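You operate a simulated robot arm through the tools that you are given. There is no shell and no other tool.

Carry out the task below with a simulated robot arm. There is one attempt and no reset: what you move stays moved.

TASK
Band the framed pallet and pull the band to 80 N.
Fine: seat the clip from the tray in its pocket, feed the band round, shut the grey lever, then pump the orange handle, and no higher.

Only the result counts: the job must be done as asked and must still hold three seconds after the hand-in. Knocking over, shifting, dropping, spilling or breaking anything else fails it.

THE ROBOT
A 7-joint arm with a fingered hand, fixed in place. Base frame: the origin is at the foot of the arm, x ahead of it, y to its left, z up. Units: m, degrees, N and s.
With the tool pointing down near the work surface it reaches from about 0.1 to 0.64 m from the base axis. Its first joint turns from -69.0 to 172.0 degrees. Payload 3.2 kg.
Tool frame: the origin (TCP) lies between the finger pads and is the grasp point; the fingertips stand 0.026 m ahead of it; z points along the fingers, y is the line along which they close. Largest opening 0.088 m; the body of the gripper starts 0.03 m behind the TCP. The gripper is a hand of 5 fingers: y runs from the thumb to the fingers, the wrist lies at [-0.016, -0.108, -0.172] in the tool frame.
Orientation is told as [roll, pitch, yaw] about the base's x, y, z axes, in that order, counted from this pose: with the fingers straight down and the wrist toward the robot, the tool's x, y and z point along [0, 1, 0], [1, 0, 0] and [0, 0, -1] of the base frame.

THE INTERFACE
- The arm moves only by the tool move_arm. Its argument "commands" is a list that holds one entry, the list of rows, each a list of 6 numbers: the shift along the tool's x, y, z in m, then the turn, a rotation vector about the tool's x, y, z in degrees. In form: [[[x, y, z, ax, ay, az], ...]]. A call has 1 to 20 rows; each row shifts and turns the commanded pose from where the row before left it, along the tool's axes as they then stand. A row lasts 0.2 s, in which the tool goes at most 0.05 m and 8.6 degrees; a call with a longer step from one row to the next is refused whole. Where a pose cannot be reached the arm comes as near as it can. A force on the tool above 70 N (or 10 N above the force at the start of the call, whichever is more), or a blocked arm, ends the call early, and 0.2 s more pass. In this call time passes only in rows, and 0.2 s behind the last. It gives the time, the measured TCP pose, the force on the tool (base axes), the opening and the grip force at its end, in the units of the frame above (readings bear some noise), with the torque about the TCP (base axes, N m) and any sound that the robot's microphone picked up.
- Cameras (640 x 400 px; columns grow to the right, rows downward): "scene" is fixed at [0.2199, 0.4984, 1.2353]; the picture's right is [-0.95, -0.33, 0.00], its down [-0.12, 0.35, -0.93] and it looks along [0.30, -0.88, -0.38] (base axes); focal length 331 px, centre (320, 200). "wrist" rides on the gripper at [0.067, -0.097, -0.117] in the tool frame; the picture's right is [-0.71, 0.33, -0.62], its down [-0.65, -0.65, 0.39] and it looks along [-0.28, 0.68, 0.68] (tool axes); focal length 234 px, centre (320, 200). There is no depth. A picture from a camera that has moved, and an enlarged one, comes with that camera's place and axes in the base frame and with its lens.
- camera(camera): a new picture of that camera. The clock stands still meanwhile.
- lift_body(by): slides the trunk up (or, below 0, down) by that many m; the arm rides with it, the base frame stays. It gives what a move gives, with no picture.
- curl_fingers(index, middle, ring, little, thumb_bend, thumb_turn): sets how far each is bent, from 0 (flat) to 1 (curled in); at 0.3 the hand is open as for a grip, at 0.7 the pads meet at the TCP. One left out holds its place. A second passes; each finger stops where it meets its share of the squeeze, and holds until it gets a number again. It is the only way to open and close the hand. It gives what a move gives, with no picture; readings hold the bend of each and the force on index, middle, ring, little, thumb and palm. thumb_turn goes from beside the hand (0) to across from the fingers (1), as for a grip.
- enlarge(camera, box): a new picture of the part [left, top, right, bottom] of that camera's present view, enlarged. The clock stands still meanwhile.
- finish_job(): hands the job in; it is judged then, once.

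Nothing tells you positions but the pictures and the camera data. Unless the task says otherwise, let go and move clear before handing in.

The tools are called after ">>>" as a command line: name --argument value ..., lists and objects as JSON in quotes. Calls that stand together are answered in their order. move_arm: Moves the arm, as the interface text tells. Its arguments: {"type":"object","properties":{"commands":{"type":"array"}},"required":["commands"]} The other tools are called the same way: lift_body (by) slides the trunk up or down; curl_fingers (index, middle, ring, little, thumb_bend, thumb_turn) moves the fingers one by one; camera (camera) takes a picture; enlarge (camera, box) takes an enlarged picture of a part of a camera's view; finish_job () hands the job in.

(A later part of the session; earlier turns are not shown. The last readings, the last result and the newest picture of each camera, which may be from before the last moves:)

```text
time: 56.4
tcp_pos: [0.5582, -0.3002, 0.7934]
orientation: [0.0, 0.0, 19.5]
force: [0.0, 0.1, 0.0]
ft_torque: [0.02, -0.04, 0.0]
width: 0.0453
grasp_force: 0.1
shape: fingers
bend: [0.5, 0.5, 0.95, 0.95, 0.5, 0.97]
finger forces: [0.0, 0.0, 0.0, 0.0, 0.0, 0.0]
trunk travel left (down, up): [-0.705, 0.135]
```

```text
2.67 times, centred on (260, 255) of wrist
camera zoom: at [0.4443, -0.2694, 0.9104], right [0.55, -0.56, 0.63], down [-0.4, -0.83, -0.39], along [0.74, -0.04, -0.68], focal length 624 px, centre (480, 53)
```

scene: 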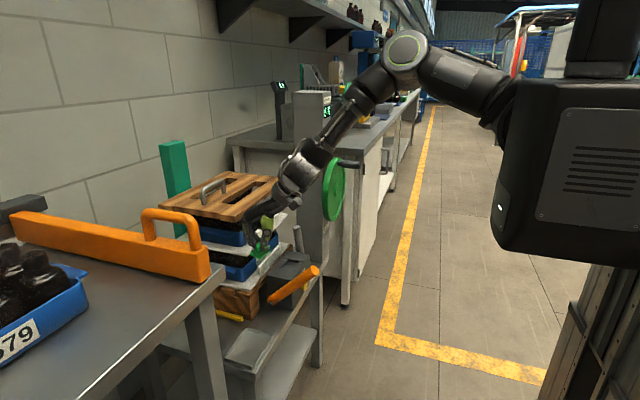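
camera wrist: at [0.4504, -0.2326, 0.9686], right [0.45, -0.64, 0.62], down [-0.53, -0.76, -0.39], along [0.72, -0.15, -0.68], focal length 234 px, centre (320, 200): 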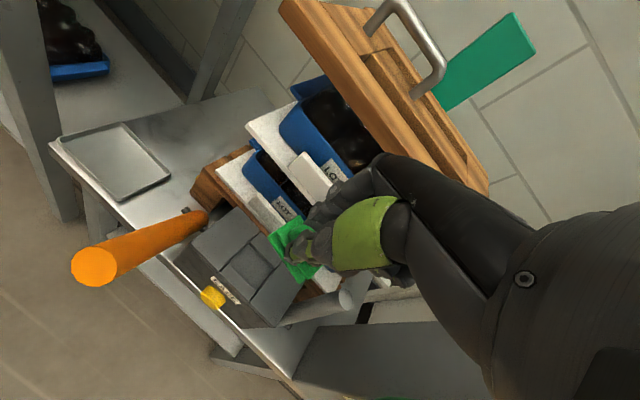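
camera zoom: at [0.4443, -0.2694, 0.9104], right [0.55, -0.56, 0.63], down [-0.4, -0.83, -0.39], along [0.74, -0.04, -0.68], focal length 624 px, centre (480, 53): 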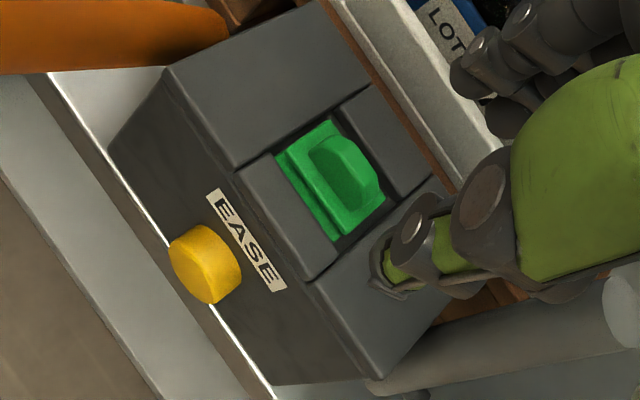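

The clip is lying flat and square in its pocket. Next is the feed wheel. I'll back off and move to where the wrist camera can see the wheel and its FEED label from the front.

>>> move_arm --commands '[[[0.011, -0.031, -0.02, 0, 0, 5], [0.011, -0.031, -0.02, 0, 0, 5], [0.0, -0.031, -0.02, 0, 0, 5], [-0.03, -0.02, -0.02, 0, 0, 4.5]]]'

>>> camera --camera "wrist"

>>> camera --camera "scene"

```text
time: 57.4
tcp_pos: [0.4469, -0.3332, 0.874]
orientation: [0.1, 0.0, 0.1]
force: [0.4, 0.1, 0.4]
ft_torque: [0.02, 0.03, 0.01]
width: 0.0452
grasp_force: 0.1
shape: fingers
bend: [0.5, 0.5, 0.95, 0.95, 0.5, 0.97]
finger forces: [0.1, 0.1, 0.0, 0.0, 0.0, 0.0]
trunk travel left (down, up): [-0.705, 0.135]
```

```text
taken
camera wrist: at [0.3488, -0.2666, 0.9899], right [0.33, -0.71, 0.62], down [-0.65, -0.65, -0.39], along [0.68, -0.28, -0.68], focal length 234 px, centre (320, 200)
```

wrist: 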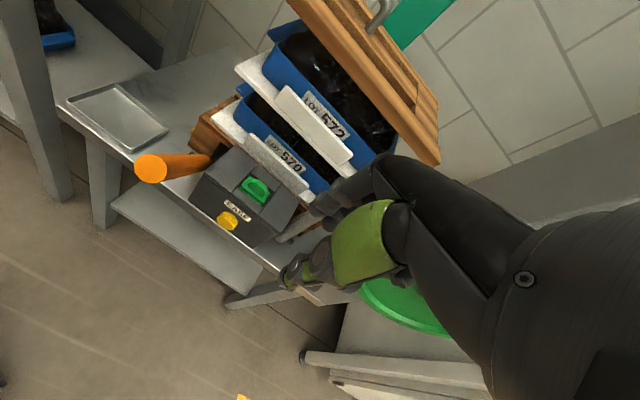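

```text
taken
```

scene: 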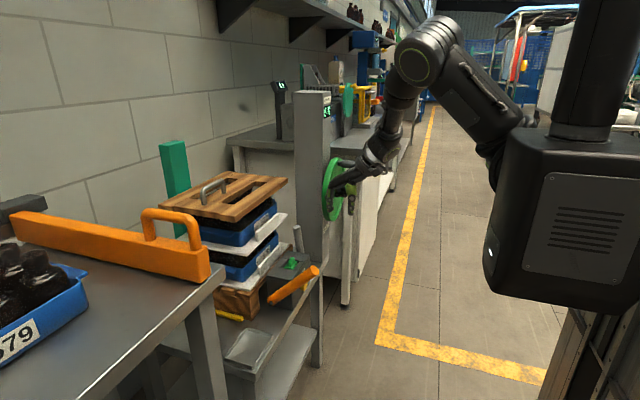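

>>> move_arm --commands '[[[-0.0334, -0.0214, -0.005, 0, 0, 6], [-0.0354, -0.0178, -0.005, 0, 0, 6], [-0.0372, -0.014, -0.005, 0, 0, 6], [-0.0384, -0.0101, -0.005, 0, 0, 6], [-0.0392, -0.006, -0.005, 0, 0, 6]]]'

>>> camera --camera "wrist"

>>> camera --camera "scene"

```text
time: 58.6
tcp_pos: [0.3425, -0.5013, 0.8953]
orientation: [0.1, -0.2, -30.1]
force: [-0.3, -0.8, -0.4]
ft_torque: [-0.03, 0.0, -0.01]
width: 0.0454
grasp_force: 0.0
shape: fingers
bend: [0.5, 0.5, 0.95, 0.95, 0.5, 0.97]
finger forces: [0.0, 0.0, 0.1, 0.1, 0.0, 0.0]
trunk travel left (down, up): [-0.705, 0.135]
```

```text
taken
camera wrist: at [0.2903, -0.3946, 1.0115], right [-0.07, -0.78, 0.62], down [-0.89, -0.23, -0.39], along [0.45, -0.58, -0.68], focal length 234 px, centre (320, 200)
```

wrist: 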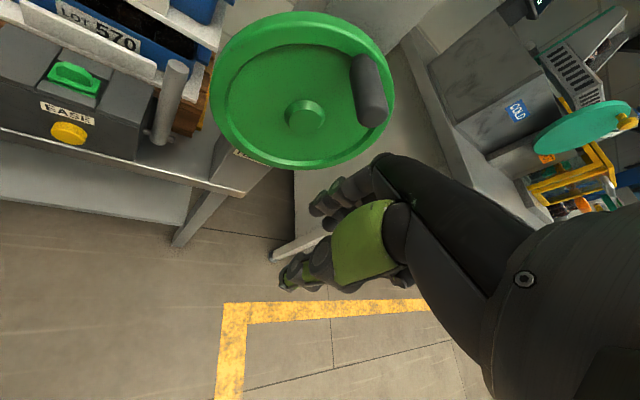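

```text
taken
```

scene: 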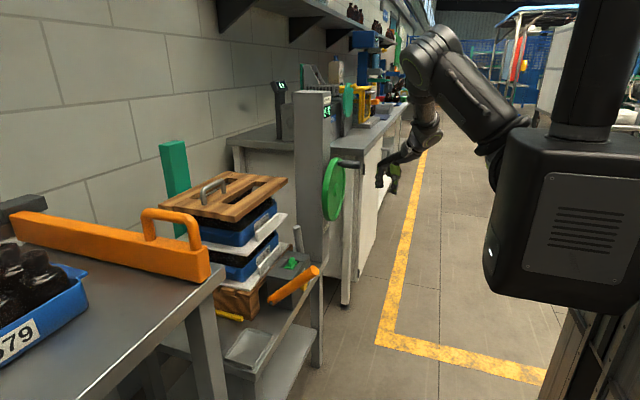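

>>> enlarge --camera "wrist" --box '[180, 0, 420, 200]'

>>> enlarge --camera "wrist" --box '[215, 120, 315, 190]'

>>> enlarge --camera "wrist" --box '[0, 10, 220, 200]'

```text
2.00 times, centred on (300, 100) of wrist
camera zoom: at [0.2903, -0.3946, 1.0115], right [-0.07, -0.78, 0.62], down [-0.89, -0.23, -0.39], along [0.45, -0.58, -0.68], focal length 468 px, centre (360, 400)
```

zoom: 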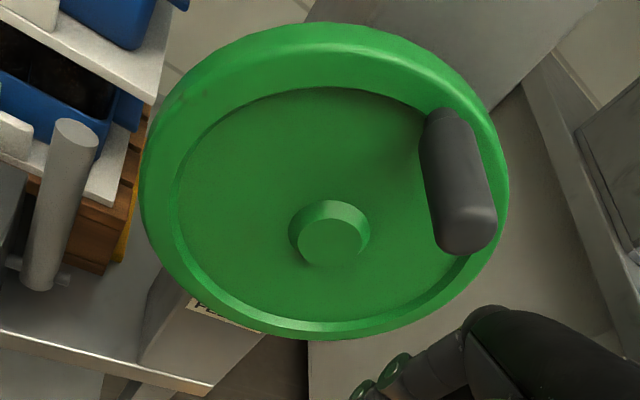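

```text
5.71 times, centred on (265, 155) of wrist
camera zoom: at [0.2903, -0.3946, 1.0115], right [-0.07, -0.78, 0.62], down [-0.89, -0.23, -0.39], along [0.45, -0.58, -0.68], focal length 1338 px, centre (634, 457)
```

zoom: 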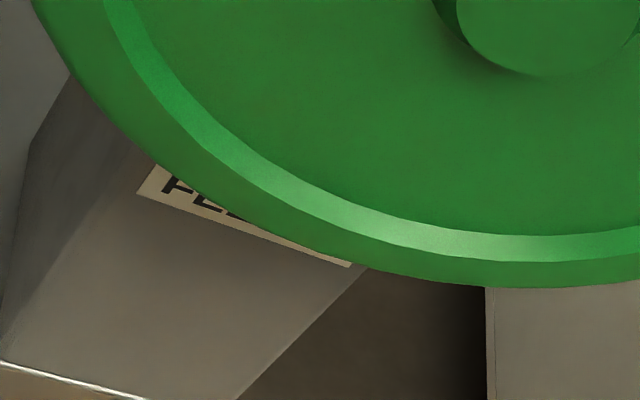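

```text
2.11 times, centred on (110, 105) of wrist
camera zoom: at [0.2903, -0.3946, 1.0115], right [-0.07, -0.78, 0.62], down [-0.89, -0.23, -0.39], along [0.45, -0.58, -0.68], focal length 493 px, centre (762, 400)
```

zoom: 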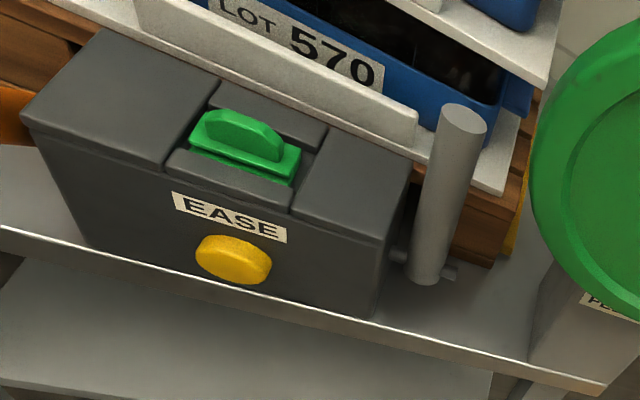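

The crank handle runs along x from about 0.435 to 0.507 at y ≈ −0.523, z ≈ 0.937, on a radius of about 98 mm around a hub near (y −0.527, z 0.839). To crank it I'll turn the hand so the fingers wrap across the handle, pointing away to the right at about 45° down.

>>> move_arm --commands '[[[0, 0, 0, 0, 0, 8.5], [0, 0, 0, 0, 0, 8.5], [0, 0, 0, 0, 0, 8.5], [0, 0, 0, 0, 0, 8.5], [0, 0, 0, 0, 0, 8.5], [0, 0, 0, 0, 0, 8.5], [0, 0, 0, 0, 0, 8.5]]]'

>>> camera --camera "scene"

>>> camera --camera "wrist"

```text
time: 60.2
tcp_pos: [0.3399, -0.5004, 0.8973]
orientation: [0.1, 0.0, -86.6]
force: [0.0, 1.0, 0.1]
ft_torque: [0.01, 0.02, -0.01]
width: 0.0453
grasp_force: 0.0
shape: fingers
bend: [0.5, 0.5, 0.95, 0.95, 0.5, 0.97]
finger forces: [0.1, 0.0, 0.0, 0.0, 0.0, 0.0]
trunk travel left (down, up): [-0.705, 0.135]
```

```text
taken
```

scene: 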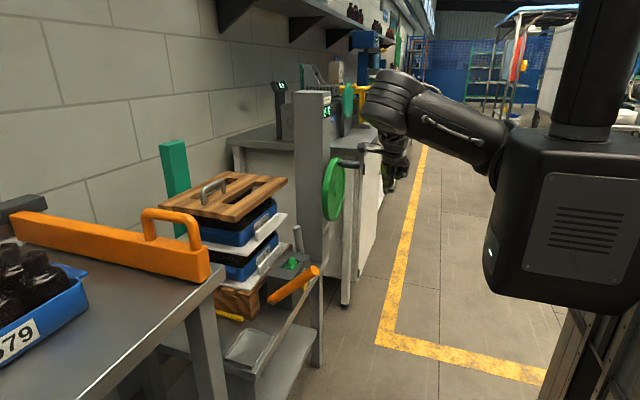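

```text
taken
camera wrist: at [0.4008, -0.3995, 1.014], right [-0.69, -0.37, 0.62], down [-0.69, 0.61, -0.39], along [-0.24, -0.7, -0.68], focal length 234 px, centre (320, 200)
```

wrist: 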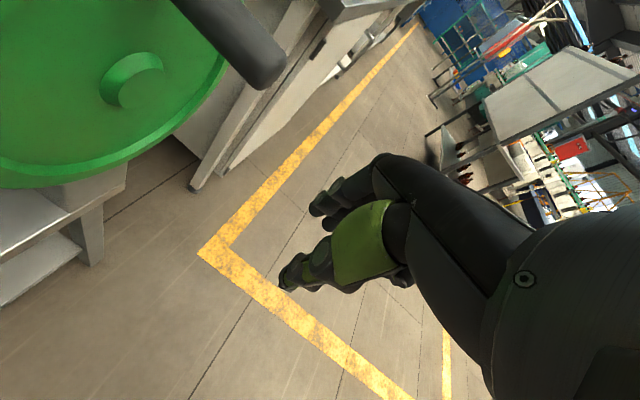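

The hand can reach that heading, but the wrist camera would sit next to the wheel. I'll use a yaw of about −60° with a 45° tilt, which keeps the camera clear and shortens the reach.

>>> move_arm --commands '[[[0, 0, 0, 0, 0, -8.5], [0, 0, 0, 0, 0, -8.5], [0, 0, 0, 0, 0, -8.5], [0, 0, -0.01, -8, 0, 0], [0, 0, -0.01, -8, 0, 0], [0, 0, -0.01, -8, 0, 0]]]'

>>> camera --camera "scene"

>>> camera --camera "wrist"

```text
time: 61.6
tcp_pos: [0.3379, -0.4956, 0.9273]
orientation: [-0.1, -24.2, -63.9]
force: [0.3, 1.0, -0.3]
ft_torque: [-0.02, -0.02, 0.0]
width: 0.0448
grasp_force: 0.0
shape: fingers
bend: [0.5, 0.5, 0.95, 0.95, 0.5, 0.97]
finger forces: [0.1, 0.0, 0.0, 0.0, 0.1, 0.0]
trunk travel left (down, up): [-0.705, 0.135]
```

```text
taken
```

scene: 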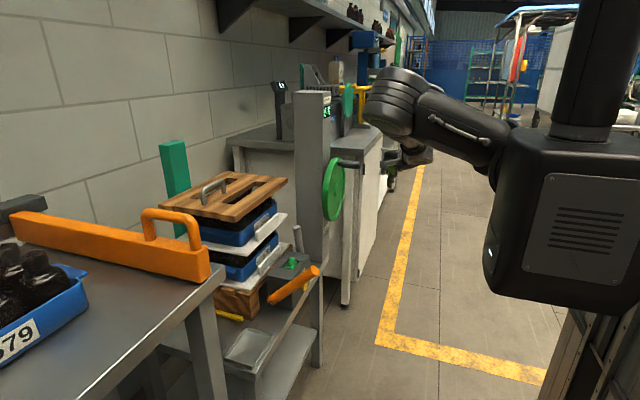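

```text
taken
camera wrist: at [0.3374, -0.3441, 0.9938], right [-0.61, -0.35, 0.71], down [-0.78, 0.11, -0.62], along [0.14, -0.93, -0.34], focal length 234 px, centre (320, 200)
```

wrist: 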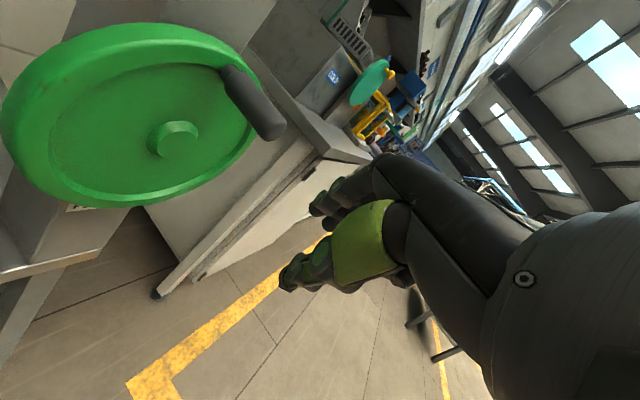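

>>> move_arm --commands '[[[0, 0, -0.016, -7, 0, -1.3], [0, 0, -0.016, -7, 0, -1.3], [0, 0, -0.016, -7, 0, -1.3], [0, 0.033, 0, 0, 0, 0], [0, 0.033, 0, 0, 0, 0]]]'

>>> curl_fingers --index 0.3 --middle 0.3 --thumb_bend 0.3

>>> camera --camera "wrist"

>>> enlarge --camera "scene" --box '[290, 60, 470, 220]'

```text
time: 62.8
tcp_pos: [0.3575, -0.5212, 1.0128]
orientation: [-3.0, -45.1, -58.7]
force: [0.1, -0.2, -0.8]
ft_torque: [-0.01, 0.0, 0.05]
width: 0.0453
grasp_force: 0.1
shape: fingers
bend: [0.5, 0.5, 0.95, 0.95, 0.5, 0.97]
finger forces: [0.0, 0.0, 0.0, 0.0, 0.1, 0.0]
out of reach, approached as far as the arm can: row 3
trunk travel left (down, up): [-0.705, 0.135]
```

```text
time: 63.8
tcp_pos: [0.3573, -0.5209, 1.0125]
orientation: [-3.1, -45.0, -58.5]
force: [0.2, 0.2, 0.3]
ft_torque: [0.01, 0.01, 0.01]
width: 0.0876
grasp_force: 0.1
shape: fingers
bend: [0.3, 0.3, 0.95, 0.95, 0.3, 0.97]
finger forces: [0.0, 0.0, 0.1, 0.1, 0.0, 0.1]
trunk travel left (down, up): [-0.705, 0.135]
```

```text
taken
camera wrist: at [0.3418, -0.3556, 1.0234], right [-0.7, -0.15, 0.7], down [-0.68, -0.17, -0.71], along [0.23, -0.97, 0.01], focal length 234 px, centre (320, 200)
```

wrist: 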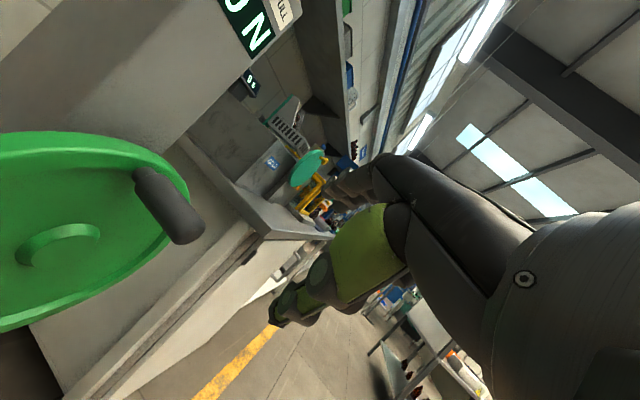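

```text
2.50 times, centred on (380, 140) of scene
camera zoom: at [0.2199, 0.4984, 1.2353], right [-0.95, -0.33, 0.0], down [-0.12, 0.35, -0.93], along [0.3, -0.88, -0.38], focal length 828 px, centre (170, 350)
```

zoom: 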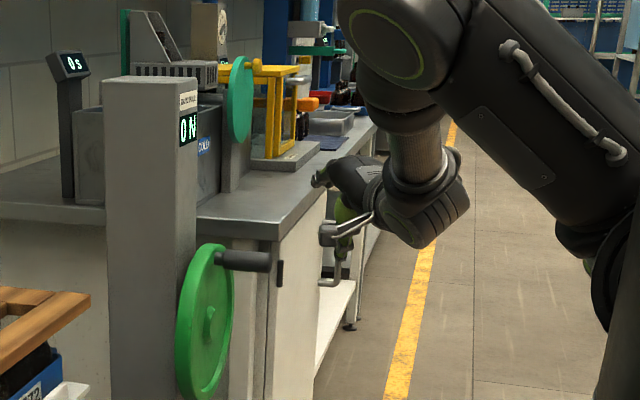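

>>> move_arm --commands '[[[0.028, -0.005, -0.003, 0, 0, 0], [0.028, -0.005, -0.003, 0, 0, 0], [0.028, -0.005, -0.003, 0, 0, 0]]]'

>>> camera --camera "wrist"

>>> enlarge --camera "scene" --box '[290, 60, 470, 220]'

```text
time: 64.6
tcp_pos: [0.4123, -0.471, 0.9958]
orientation: [-3.5, -43.9, -59.5]
force: [-0.5, 0.1, 0.6]
ft_torque: [0.01, -0.02, 0.01]
width: 0.0875
grasp_force: 0.1
shape: fingers
bend: [0.3, 0.3, 0.95, 0.95, 0.3, 0.97]
finger forces: [0.1, 0.0, 0.0, 0.1, 0.0, 0.0]
trunk travel left (down, up): [-0.705, 0.135]
```

```text
taken
camera wrist: at [0.4017, -0.304, 1.0095], right [-0.69, -0.15, 0.71], down [-0.7, -0.14, -0.7], along [0.2, -0.98, 0.0], focal length 234 px, centre (320, 200)
```

wrist: 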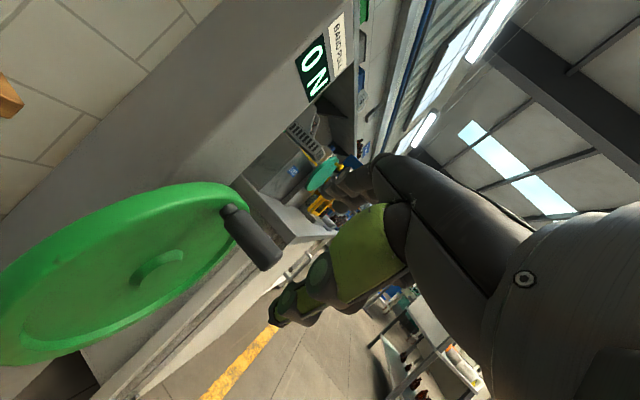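

```text
2.50 times, centred on (380, 140) of scene
camera zoom: at [0.2199, 0.4984, 1.2353], right [-0.95, -0.33, 0.0], down [-0.12, 0.35, -0.93], along [0.3, -0.88, -0.38], focal length 828 px, centre (170, 350)
```

zoom: 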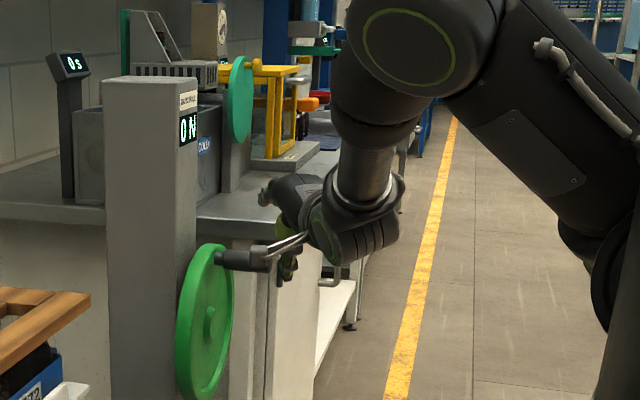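

>>> move_arm --commands '[[[0.0134, 0.0067, 0.025, 0, 0, 0], [0, 0, 0.03, 0, 0, 0]]]'

>>> camera --camera "wrist"

>>> enlarge --camera "scene" --box '[310, 110, 410, 200]'

```text
time: 65.2
tcp_pos: [0.4529, -0.4958, 0.9695]
orientation: [-2.8, -45.0, -58.6]
force: [-0.1, -0.4, 0.3]
ft_torque: [0.02, -0.01, 0.01]
width: 0.088
grasp_force: 0.0
shape: fingers
bend: [0.3, 0.3, 0.95, 0.95, 0.3, 0.97]
finger forces: [0.0, 0.1, 0.1, 0.0, 0.1, 0.0]
trunk travel left (down, up): [-0.705, 0.135]
```

```text
taken
camera wrist: at [0.4371, -0.3307, 0.9809], right [-0.7, -0.15, 0.7], down [-0.68, -0.17, -0.71], along [0.23, -0.97, 0.01], focal length 234 px, centre (320, 200)
```

wrist: 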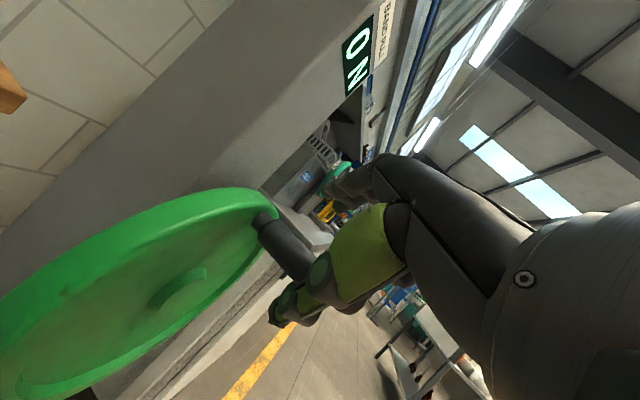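

```text
4.44 times, centred on (360, 155) of scene
camera zoom: at [0.2199, 0.4984, 1.2353], right [-0.95, -0.33, 0.0], down [-0.12, 0.35, -0.93], along [0.3, -0.88, -0.38], focal length 1473 px, centre (142, 400)
```

zoom: 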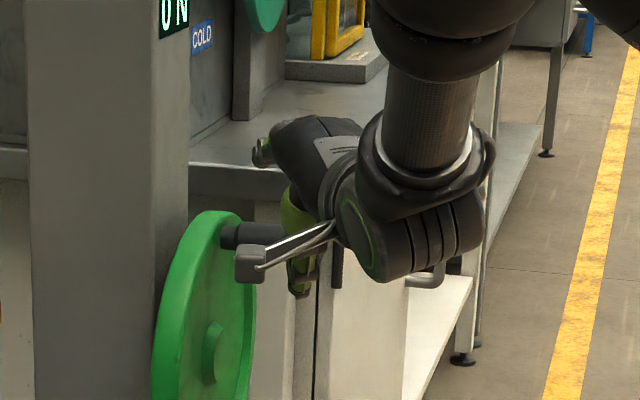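

>>> enlarge --camera "wrist" --box '[220, 140, 400, 340]'

```text
2.00 times, centred on (310, 240) of wrist
camera zoom: at [0.4371, -0.3307, 0.9809], right [-0.7, -0.15, 0.7], down [-0.68, -0.17, -0.71], along [0.23, -0.97, 0.01], focal length 468 px, centre (340, 120)
```

zoom: 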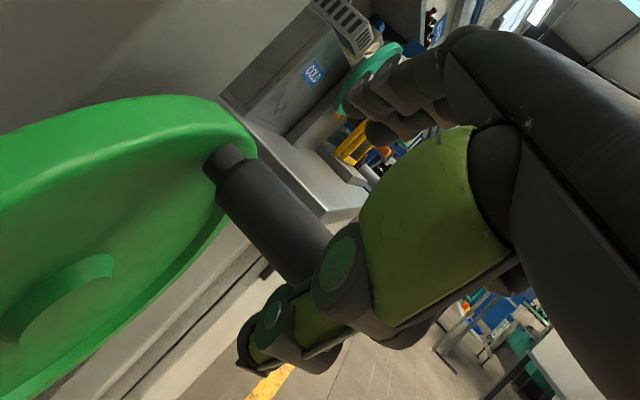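

>>> move_arm --commands '[[[-0.006, -0.003, 0.02, 0, 0, 0]]]'

>>> move_arm --commands '[[[-0.006, -0.003, 0.018, 0, 0, 0]]]'

>>> enlarge --camera "wrist" --box '[220, 140, 400, 340]'

>>> enlarge --camera "scene" --box '[310, 110, 410, 200]'

```text
time: 65.6
tcp_pos: [0.4531, -0.5113, 0.9536]
orientation: [-3.0, -44.8, -58.7]
force: [0.3, -0.1, -0.6]
ft_torque: [0.0, 0.02, 0.0]
width: 0.0874
grasp_force: 0.1
shape: fingers
bend: [0.3, 0.3, 0.95, 0.95, 0.3, 0.97]
finger forces: [0.0, 0.1, 0.0, 0.1, 0.1, 0.1]
trunk travel left (down, up): [-0.705, 0.135]
```

```text
time: 66.0
tcp_pos: [0.4533, -0.524, 0.9389]
orientation: [-3.0, -44.8, -58.6]
force: [0.9, -1.1, -0.2]
ft_torque: [-0.01, 0.02, -0.01]
width: 0.0874
grasp_force: 0.2
shape: fingers
bend: [0.3, 0.3, 0.95, 0.95, 0.3, 0.97]
finger forces: [0.0, 0.0, 0.1, 0.0, 0.0, 0.0]
trunk travel left (down, up): [-0.705, 0.135]
```

```text
2.00 times, centred on (310, 240) of wrist
camera zoom: at [0.438, -0.358, 0.9498], right [-0.7, -0.15, 0.7], down [-0.68, -0.17, -0.71], along [0.23, -0.97, 0.01], focal length 468 px, centre (340, 120)
```

zoom: 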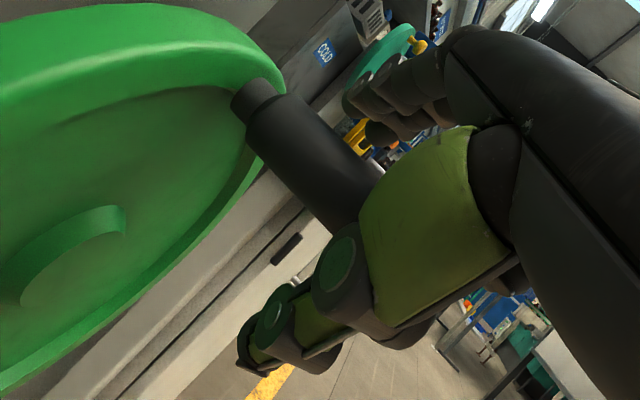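

```text
4.44 times, centred on (360, 155) of scene
camera zoom: at [0.2199, 0.4984, 1.2353], right [-0.95, -0.33, 0.0], down [-0.12, 0.35, -0.93], along [0.3, -0.88, -0.38], focal length 1473 px, centre (142, 400)
```

zoom: 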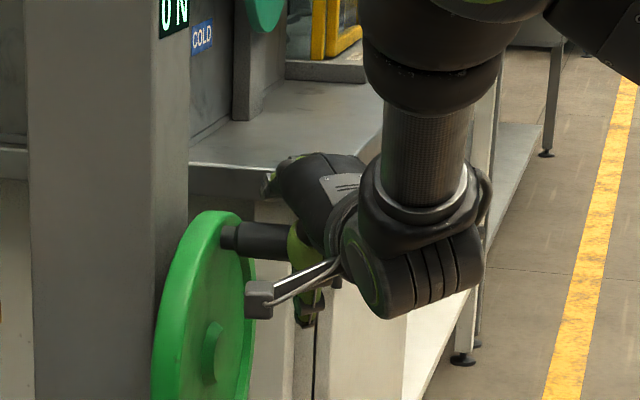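

The handle is between thumb and fingers. I'll close on it.

>>> curl_fingers --index 0.58 --middle 0.58 --thumb_bend 0.58

>>> enlarge --camera "wrist" --box '[220, 140, 400, 340]'

>>> enlarge --camera "scene" --box '[310, 110, 410, 200]'

```text
time: 67.0
tcp_pos: [0.4521, -0.5213, 0.9399]
orientation: [-3.1, -45.0, -58.7]
force: [0.0, -1.2, 2.0]
ft_torque: [-0.01, -0.02, -0.03]
width: 0.0337
grasp_force: 1.3
shape: fingers
bend: [0.55, 0.57, 0.95, 0.95, 0.57, 0.97]
finger forces: [2.7, 0.0, 0.1, 0.1, 0.0, 0.0]
trunk travel left (down, up): [-0.705, 0.135]
```

```text
2.00 times, centred on (310, 240) of wrist
camera zoom: at [0.4373, -0.3565, 0.9513], right [-0.7, -0.15, 0.7], down [-0.68, -0.17, -0.71], along [0.23, -0.97, 0.01], focal length 468 px, centre (340, 120)
```

zoom: 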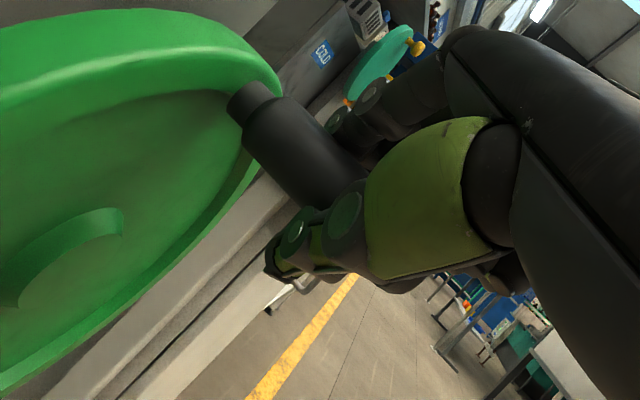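

```text
4.44 times, centred on (360, 155) of scene
camera zoom: at [0.2199, 0.4984, 1.2353], right [-0.95, -0.33, 0.0], down [-0.12, 0.35, -0.93], along [0.3, -0.88, -0.38], focal length 1473 px, centre (142, 400)
```

zoom: 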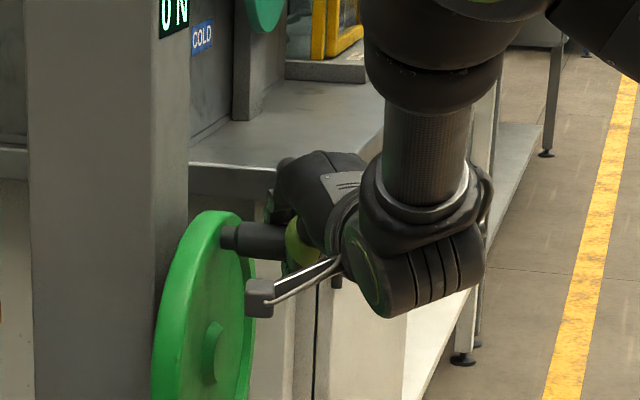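

>>> curl_fingers --index 0.66 --middle 0.7 --thumb_bend 0.72

>>> enlarge --camera "scene" --box '[300, 100, 400, 220]'

```text
time: 68.0
tcp_pos: [0.4519, -0.5216, 0.9402]
orientation: [-3.0, -44.9, -58.7]
force: [0.6, -2.7, 3.3]
ft_torque: [-0.1, -0.18, -0.01]
width: 0.0272
grasp_force: 10.1
shape: fingers
bend: [0.56, 0.67, 0.95, 0.95, 0.64, 0.97]
finger forces: [10.0, 2.1, 0.1, 0.0, 8.1, 0.0]
trunk travel left (down, up): [-0.705, 0.135]
```

```text
3.33 times, centred on (350, 160) of scene
camera zoom: at [0.2199, 0.4984, 1.2353], right [-0.95, -0.33, 0.0], down [-0.12, 0.35, -0.93], along [0.3, -0.88, -0.38], focal length 1105 px, centre (220, 333)
```

zoom: 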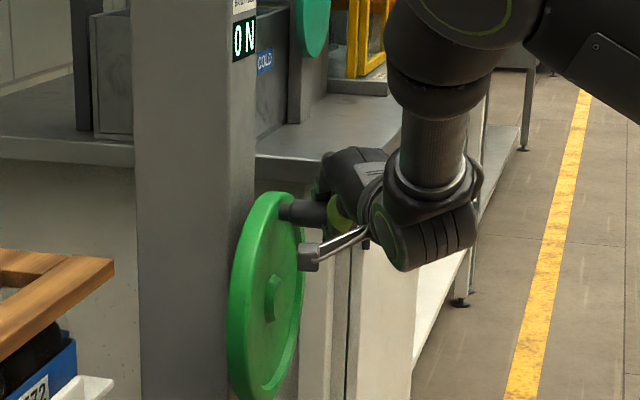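

The handle is gripped (index 10 N, thumb 8 N). The "<" sits under the wheel, so I take it that the bottom of the rim moves left, which is clockwise as seen from the robot. I'll try 40° that way and look for band movement.

>>> move_arm --commands '[[[-0.0082, 0.0092, 0.0118, 0, 0, 0], [-0.0079, 0.0069, 0.0135, 0, 0, 0], [-0.0073, 0.0043, 0.0149, 0, 0, 0], [-0.0065, 0.0016, 0.0157, 0, 0, 0]]]'

>>> camera --camera "scene"

>>> enlarge --camera "scene" --box '[300, 100, 400, 220]'

>>> enlarge --camera "scene" --box '[150, 130, 370, 390]'

```text
time: 68.9
tcp_pos: [0.4548, -0.5509, 0.9244]
orientation: [-3.1, -44.3, -57.1]
force: [-7.1, 66.2, -2.5]
ft_torque: [-0.24, -0.01, -0.47]
width: 0.022
grasp_force: 28.6
shape: fingers
bend: [0.66, 0.7, 0.95, 0.95, 0.57, 0.89]
finger forces: [0.1, 0.1, 0.0, 0.0, 57.8, 0.0]
trunk travel left (down, up): [-0.705, 0.135]
stopped in row 4: the force on the tool passed its limit at 80 N (the readings are from after the stop); the commanded pose is now the measured one
```

```text
taken
```

scene: 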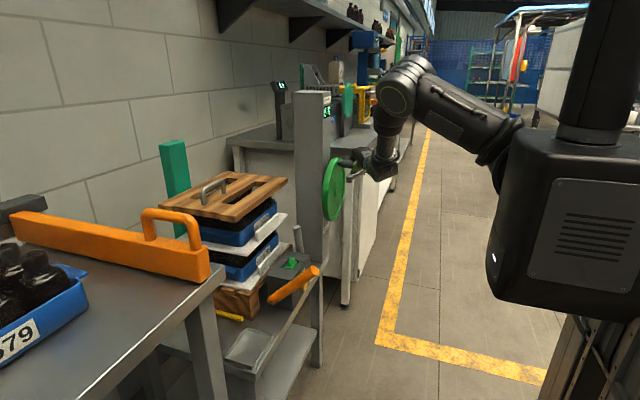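

```text
3.33 times, centred on (350, 160) of scene
camera zoom: at [0.2199, 0.4984, 1.2353], right [-0.95, -0.33, 0.0], down [-0.12, 0.35, -0.93], along [0.3, -0.88, -0.38], focal length 1105 px, centre (220, 333)
```

zoom: 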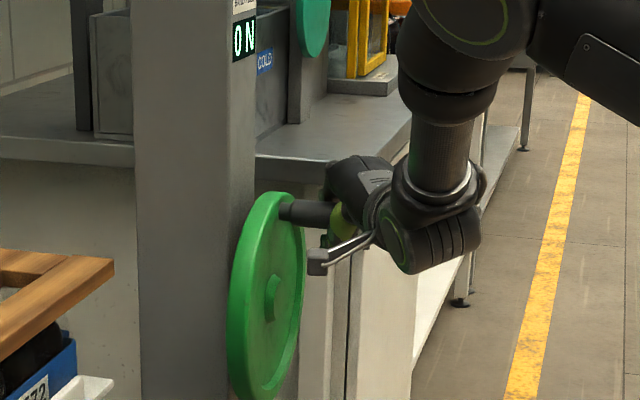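

```text
1.54 times, centred on (260, 260) of scene
camera zoom: at [0.2199, 0.4984, 1.2353], right [-0.95, -0.33, 0.0], down [-0.12, 0.35, -0.93], along [0.3, -0.88, -0.38], focal length 510 px, centre (412, 108)
```

zoom: 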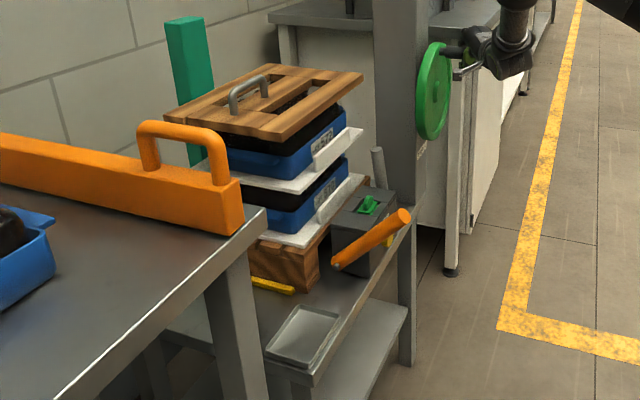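

That way is hard against a stop and the wheel did not move, so the feed direction is the other one, with the handle at the top going left. I'll ease back to the handle's position first.

>>> move_arm --commands '[[[0.0055, -0.0037, -0.0153, 0, 0, 0], [0.0055, -0.0037, -0.0153, 0, 0, 0]]]'

>>> enlarge --camera "wrist" --box '[220, 140, 400, 340]'

```text
time: 69.5
tcp_pos: [0.4535, -0.5421, 0.9297]
orientation: [-3.1, -43.4, -58.3]
force: [4.7, 1.6, -28.6]
ft_torque: [-0.66, -0.22, -0.18]
width: 0.024
grasp_force: 12.3
shape: fingers
bend: [0.65, 0.7, 0.95, 0.95, 0.59, 0.93]
finger forces: [1.5, 0.0, 0.0, 0.1, 23.5, 0.0]
trunk travel left (down, up): [-0.705, 0.135]
```

```text
2.00 times, centred on (310, 240) of wrist
camera zoom: at [0.4378, -0.3774, 0.945], right [-0.69, -0.17, 0.71], down [-0.69, -0.15, -0.71], along [0.23, -0.97, -0.01], focal length 468 px, centre (340, 120)
```

zoom: 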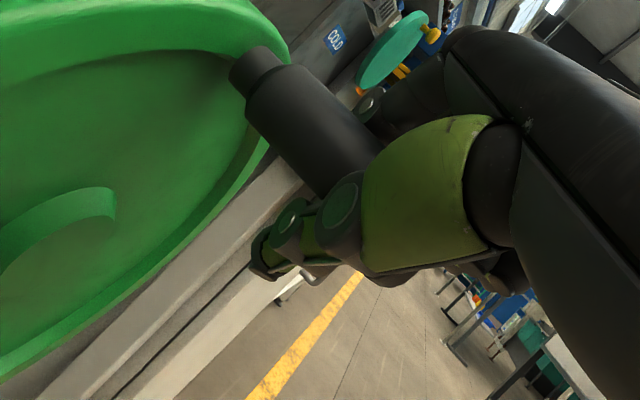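

>>> curl_fingers --index 0.4 --middle 0.4 --thumb_bend 0.35

>>> enlarge --camera "wrist" --box '[220, 140, 400, 340]'

>>> enlarge --camera "scene" --box '[300, 100, 400, 220]'

```text
time: 70.5
tcp_pos: [0.453, -0.5398, 0.938]
orientation: [-2.7, -44.2, -58.2]
force: [0.1, 0.8, 0.5]
ft_torque: [0.03, 0.0, 0.0]
width: 0.072
grasp_force: 0.0
shape: fingers
bend: [0.4, 0.4, 0.95, 0.95, 0.35, 0.97]
finger forces: [0.0, 0.1, 0.0, 0.0, 0.1, 0.0]
trunk travel left (down, up): [-0.705, 0.135]
```

```text
2.00 times, centred on (310, 240) of wrist
camera zoom: at [0.4351, -0.374, 0.9507], right [-0.69, -0.17, 0.7], down [-0.68, -0.16, -0.71], along [0.24, -0.97, 0.0], focal length 468 px, centre (340, 120)
```

zoom: 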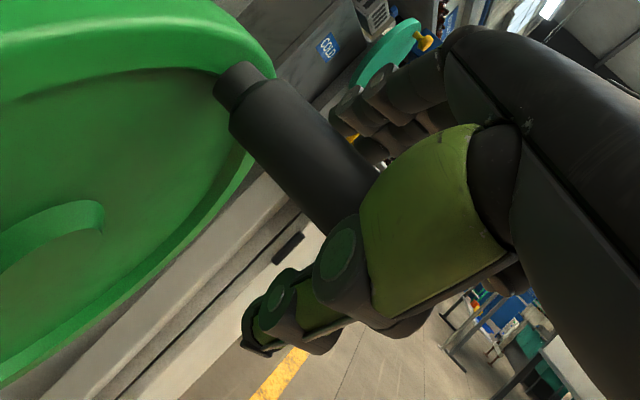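

```text
3.33 times, centred on (350, 160) of scene
camera zoom: at [0.2199, 0.4984, 1.2353], right [-0.95, -0.33, 0.0], down [-0.12, 0.35, -0.93], along [0.3, -0.88, -0.38], focal length 1105 px, centre (220, 333)
```

zoom: 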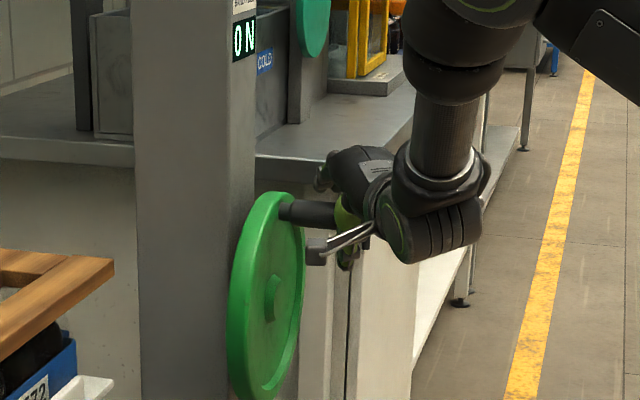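

>>> move_arm --commands '[[[0.0045, -0.0055, -0.0055, 0, 0, 0], [0.0042, -0.0052, -0.0052, 0, 0, 0]]]'

>>> curl_fingers --index 0.62 --middle 0.66 --thumb_bend 0.66

>>> enlarge --camera "wrist" --box '[220, 140, 400, 340]'

```text
time: 71.1
tcp_pos: [0.4523, -0.5219, 0.938]
orientation: [-2.8, -44.1, -58.2]
force: [-0.6, 0.2, 0.2]
ft_torque: [-0.01, -0.05, 0.01]
width: 0.0721
grasp_force: 0.1
shape: fingers
bend: [0.4, 0.4, 0.95, 0.95, 0.35, 0.97]
finger forces: [0.0, 0.1, 0.1, 0.1, 0.1, 0.0]
trunk travel left (down, up): [-0.705, 0.135]
```

```text
time: 72.1
tcp_pos: [0.4517, -0.5217, 0.9376]
orientation: [-2.7, -44.3, -58.2]
force: [2.3, -1.1, 4.2]
ft_torque: [-0.05, -0.15, 0.01]
width: 0.0291
grasp_force: 5.9
shape: fingers
bend: [0.55, 0.66, 0.95, 0.95, 0.63, 0.97]
finger forces: [8.2, 0.2, 0.1, 0.0, 3.6, 0.0]
trunk travel left (down, up): [-0.705, 0.135]
```

```text
2.00 times, centred on (310, 240) of wrist
camera zoom: at [0.4348, -0.3564, 0.9516], right [-0.69, -0.17, 0.7], down [-0.68, -0.17, -0.71], along [0.24, -0.97, 0.0], focal length 468 px, centre (340, 120)
```

zoom: 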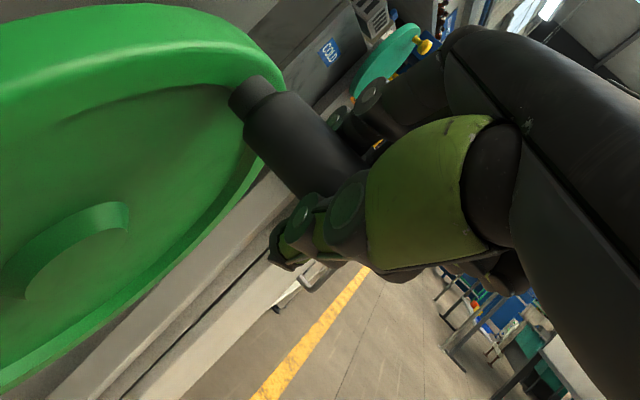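

>>> move_arm --commands '[[[0.0085, -0.0114, -0.0094, 0, 0, 0], [0.0084, -0.0131, -0.007, 0, 0, 0]]]'

>>> enlarge --camera "scene" --box '[300, 100, 400, 220]'

>>> enlarge --camera "wrist" --box '[220, 140, 400, 340]'

```text
time: 72.7
tcp_pos: [0.4506, -0.488, 0.9328]
orientation: [-2.8, -44.5, -58.4]
force: [0.2, 1.1, 8.9]
ft_torque: [-0.13, -0.25, -0.02]
width: 0.0285
grasp_force: 6.0
shape: fingers
bend: [0.54, 0.65, 0.95, 0.95, 0.64, 0.97]
finger forces: [8.3, 0.7, 0.0, 0.0, 3.0, 0.0]
trunk travel left (down, up): [-0.705, 0.135]
```

```text
3.33 times, centred on (350, 160) of scene
camera zoom: at [0.2199, 0.4984, 1.2353], right [-0.95, -0.33, 0.0], down [-0.12, 0.35, -0.93], along [0.3, -0.88, -0.38], focal length 1105 px, centre (220, 333)
```

zoom: 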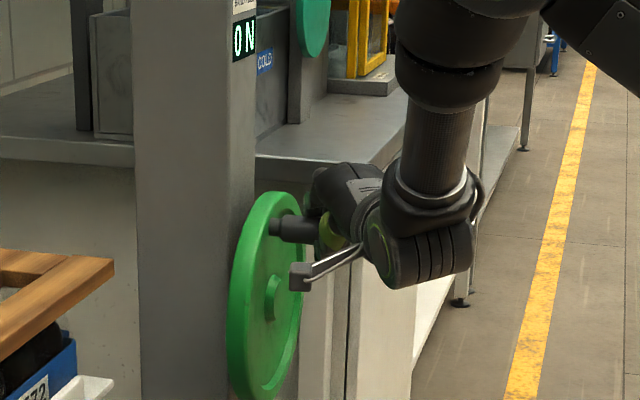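

```text
2.00 times, centred on (310, 240) of wrist
camera zoom: at [0.4345, -0.3225, 0.9455], right [-0.69, -0.17, 0.7], down [-0.68, -0.17, -0.71], along [0.24, -0.97, 0.0], focal length 468 px, centre (340, 120)
```

zoom: 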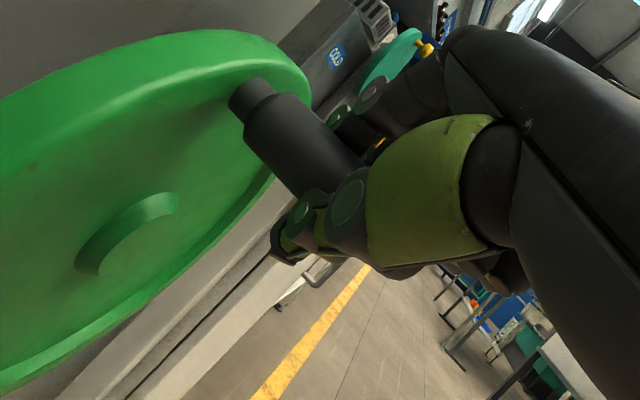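

The wheel turns easily this way. I'll continue round the circle in steps.

>>> move_arm --commands '[[[0.008, -0.0145, -0.0044, 0, 0, 0], [0.0073, -0.0154, -0.0016, 0, 0, 0], [0.0064, -0.0158, 0.0012, 0, 0, 0], [0.0054, -0.0157, 0.004, 0, 0, 0]]]'

>>> enlarge --camera "scene" --box '[300, 100, 400, 220]'

>>> enlarge --camera "scene" --box '[150, 130, 370, 390]'

```text
time: 73.7
tcp_pos: [0.4519, -0.4364, 0.8861]
orientation: [-2.9, -44.2, -58.2]
force: [0.1, -0.5, 3.1]
ft_torque: [-0.15, -0.17, -0.07]
width: 0.0284
grasp_force: 4.9
shape: fingers
bend: [0.56, 0.65, 0.95, 0.95, 0.63, 0.96]
finger forces: [5.3, 0.8, 0.0, 0.0, 4.4, 0.1]
trunk travel left (down, up): [-0.705, 0.135]
```

```text
3.33 times, centred on (350, 160) of scene
camera zoom: at [0.2199, 0.4984, 1.2353], right [-0.95, -0.33, 0.0], down [-0.12, 0.35, -0.93], along [0.3, -0.88, -0.38], focal length 1105 px, centre (220, 333)
```

zoom: 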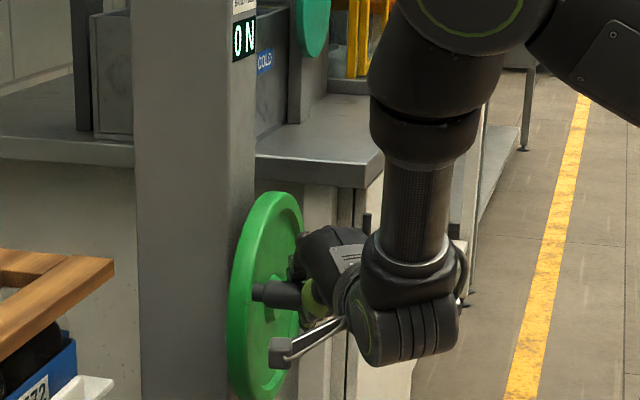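

```text
1.54 times, centred on (260, 260) of scene
camera zoom: at [0.2199, 0.4984, 1.2353], right [-0.95, -0.33, 0.0], down [-0.12, 0.35, -0.93], along [0.3, -0.88, -0.38], focal length 510 px, centre (412, 108)
```

zoom: 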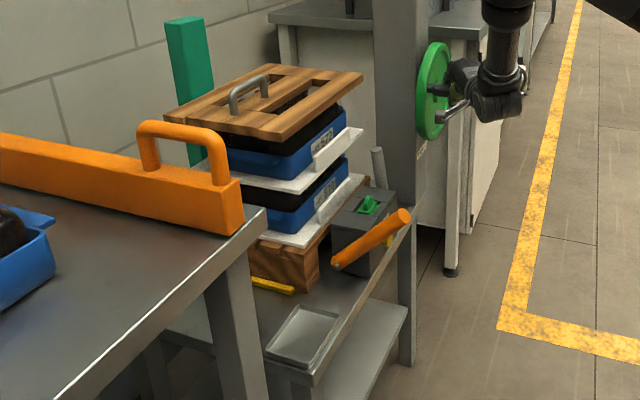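

>>> move_arm --commands '[[[0.0041, -0.0152, 0.0066, 0, 0, 0], [0.0028, -0.0142, 0.0091, 0, 0, 0], [0.0013, -0.0128, 0.0112, 0, 0, 0], [-0.0002, -0.011, 0.0131, 0, 0, 0]]]'

>>> move_arm --commands '[[[-0.0016, -0.0088, 0.0145, 0, 0, 0], [-0.0031, -0.0064, 0.0155, 0, 0, 0]]]'

>>> enlarge --camera "scene" --box '[300, 100, 400, 220]'

>>> enlarge --camera "scene" --box '[150, 130, 370, 390]'

```text
time: 74.7
tcp_pos: [0.4522, -0.4263, 0.8224]
orientation: [-2.7, -44.3, -58.5]
force: [-0.2, -5.9, 3.2]
ft_torque: [-0.17, -0.06, -0.11]
width: 0.0269
grasp_force: 5.9
shape: fingers
bend: [0.57, 0.62, 0.95, 0.95, 0.64, 0.97]
finger forces: [4.3, 4.6, 0.0, 0.0, 2.2, 0.0]
trunk travel left (down, up): [-0.705, 0.135]
```

```text
time: 75.3
tcp_pos: [0.4502, -0.4372, 0.7902]
orientation: [-2.7, -44.4, -58.5]
force: [-3.1, -9.6, 9.4]
ft_torque: [-0.26, -0.13, -0.22]
width: 0.0221
grasp_force: 5.4
shape: fingers
bend: [0.57, 0.59, 0.95, 0.95, 0.66, 0.97]
finger forces: [3.3, 8.0, 0.0, 0.0, 0.0, 0.0]
trunk travel left (down, up): [-0.705, 0.135]
```

```text
3.33 times, centred on (350, 160) of scene
camera zoom: at [0.2199, 0.4984, 1.2353], right [-0.95, -0.33, 0.0], down [-0.12, 0.35, -0.93], along [0.3, -0.88, -0.38], focal length 1105 px, centre (220, 333)
```

zoom: 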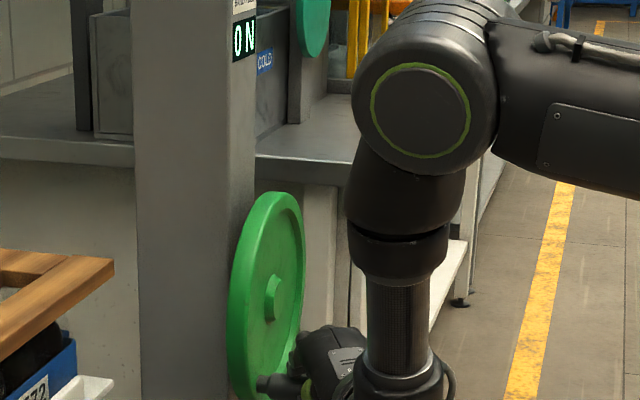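

```text
1.54 times, centred on (260, 260) of scene
camera zoom: at [0.2199, 0.4984, 1.2353], right [-0.95, -0.33, 0.0], down [-0.12, 0.35, -0.93], along [0.3, -0.88, -0.38], focal length 510 px, centre (412, 108)
```

zoom: 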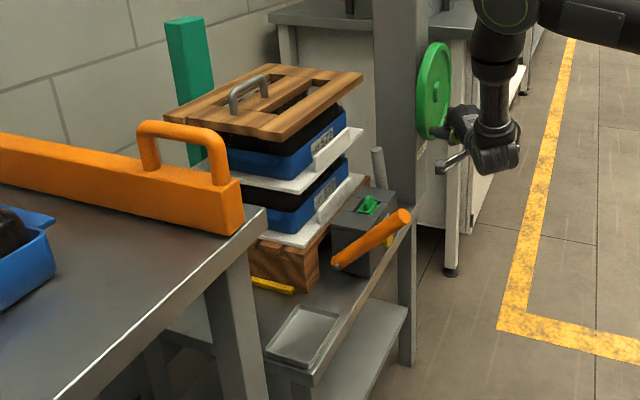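

>>> curl_fingers --index 0.66 --middle 0.72 --thumb_bend 0.76

>>> move_arm --commands '[[[-0.0044, -0.0038, 0.0161, 0, 0, 0], [-0.0056, -0.0011, 0.0162, 0, 0, 0]]]'

>>> enlarge --camera "scene" --box '[290, 140, 410, 260]'

>>> enlarge --camera "wrist" --box '[220, 140, 400, 340]'

```text
time: 76.3
tcp_pos: [0.4513, -0.4369, 0.7909]
orientation: [-2.5, -44.3, -58.4]
force: [-3.6, -10.3, 10.8]
ft_torque: [-0.26, -0.08, -0.19]
width: 0.0125
grasp_force: 9.0
shape: fingers
bend: [0.58, 0.59, 0.95, 0.95, 0.73, 0.97]
finger forces: [5.4, 9.9, 0.1, 0.0, 3.3, 0.0]
trunk travel left (down, up): [-0.705, 0.135]
```

```text
time: 76.9
tcp_pos: [0.4501, -0.4594, 0.7674]
orientation: [-2.6, -44.7, -58.4]
force: [-5.1, -7.3, 20.7]
ft_torque: [-0.67, -0.2, -0.25]
width: 0.0
grasp_force: 10.6
shape: fingers
bend: [0.63, 0.55, 0.95, 0.95, 0.76, 0.97]
finger forces: [2.9, 18.4, 0.0, 0.0, 0.0, 0.0]
trunk travel left (down, up): [-0.705, 0.135]
```

```text
3.33 times, centred on (350, 200) of scene
camera zoom: at [0.2199, 0.4984, 1.2353], right [-0.95, -0.33, 0.0], down [-0.12, 0.35, -0.93], along [0.3, -0.88, -0.38], focal length 1105 px, centre (220, 200)
```

zoom: 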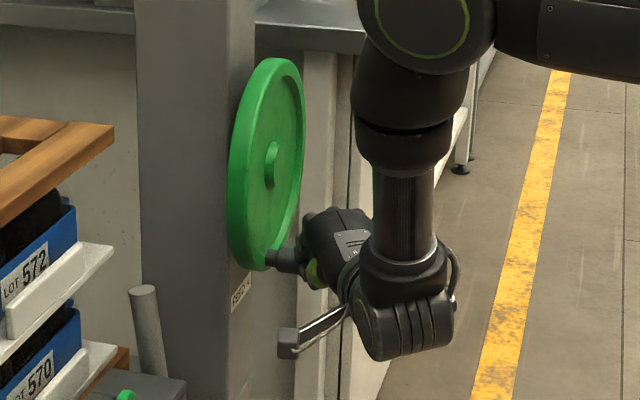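

```text
2.00 times, centred on (310, 240) of wrist
camera zoom: at [0.4326, -0.2942, 0.7799], right [-0.7, -0.16, 0.7], down [-0.68, -0.17, -0.72], along [0.24, -0.97, 0.01], focal length 468 px, centre (340, 120)
```

zoom: 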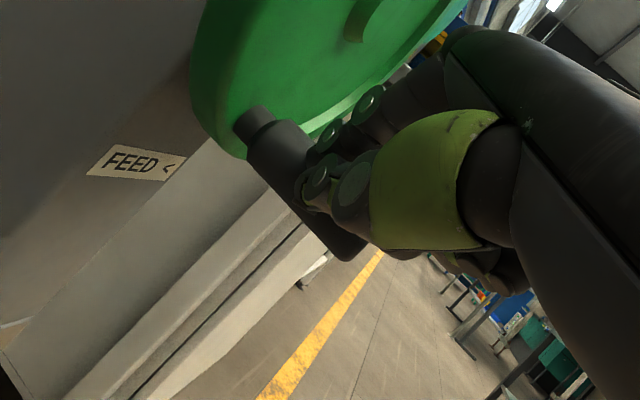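

The handle slid out toward the fingertips. I'll open, advance so the handle sits deeper toward the palm, and close the fingers around it as a ring.

>>> curl_fingers --index 0.32 --middle 0.32 --thumb_bend 0.32

>>> enlarge --camera "wrist" --box '[220, 140, 400, 340]'

>>> enlarge --camera "scene" --box '[290, 140, 410, 260]'

```text
time: 77.9
tcp_pos: [0.4522, -0.4588, 0.7638]
orientation: [-2.7, -44.2, -58.3]
force: [-0.8, -0.1, 0.7]
ft_torque: [0.01, 0.02, 0.01]
width: 0.0831
grasp_force: 0.1
shape: fingers
bend: [0.32, 0.32, 0.95, 0.95, 0.32, 0.97]
finger forces: [0.1, 0.0, 0.0, 0.1, 0.1, 0.1]
trunk travel left (down, up): [-0.705, 0.135]
```

```text
2.00 times, centred on (310, 240) of wrist
camera zoom: at [0.4348, -0.2939, 0.7771], right [-0.69, -0.17, 0.7], down [-0.68, -0.16, -0.71], along [0.24, -0.97, 0.0], focal length 468 px, centre (340, 120)
```

zoom: 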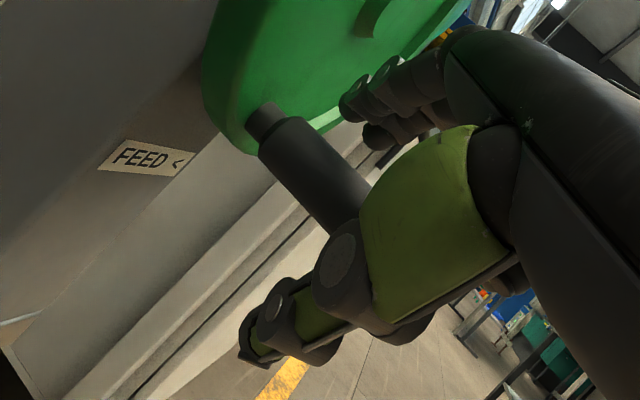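

```text
3.33 times, centred on (350, 200) of scene
camera zoom: at [0.2199, 0.4984, 1.2353], right [-0.95, -0.33, 0.0], down [-0.12, 0.35, -0.93], along [0.3, -0.88, -0.38], focal length 1105 px, centre (220, 200)
```

zoom: 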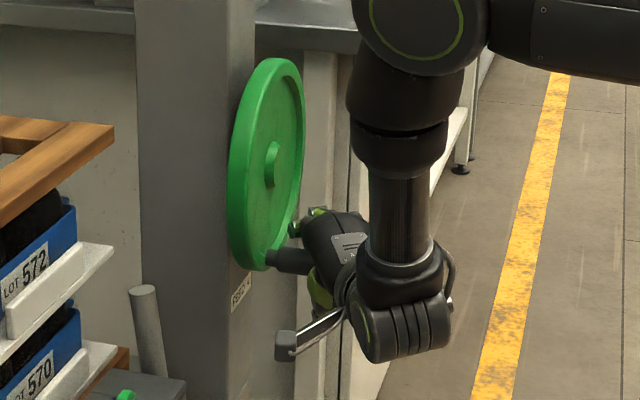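

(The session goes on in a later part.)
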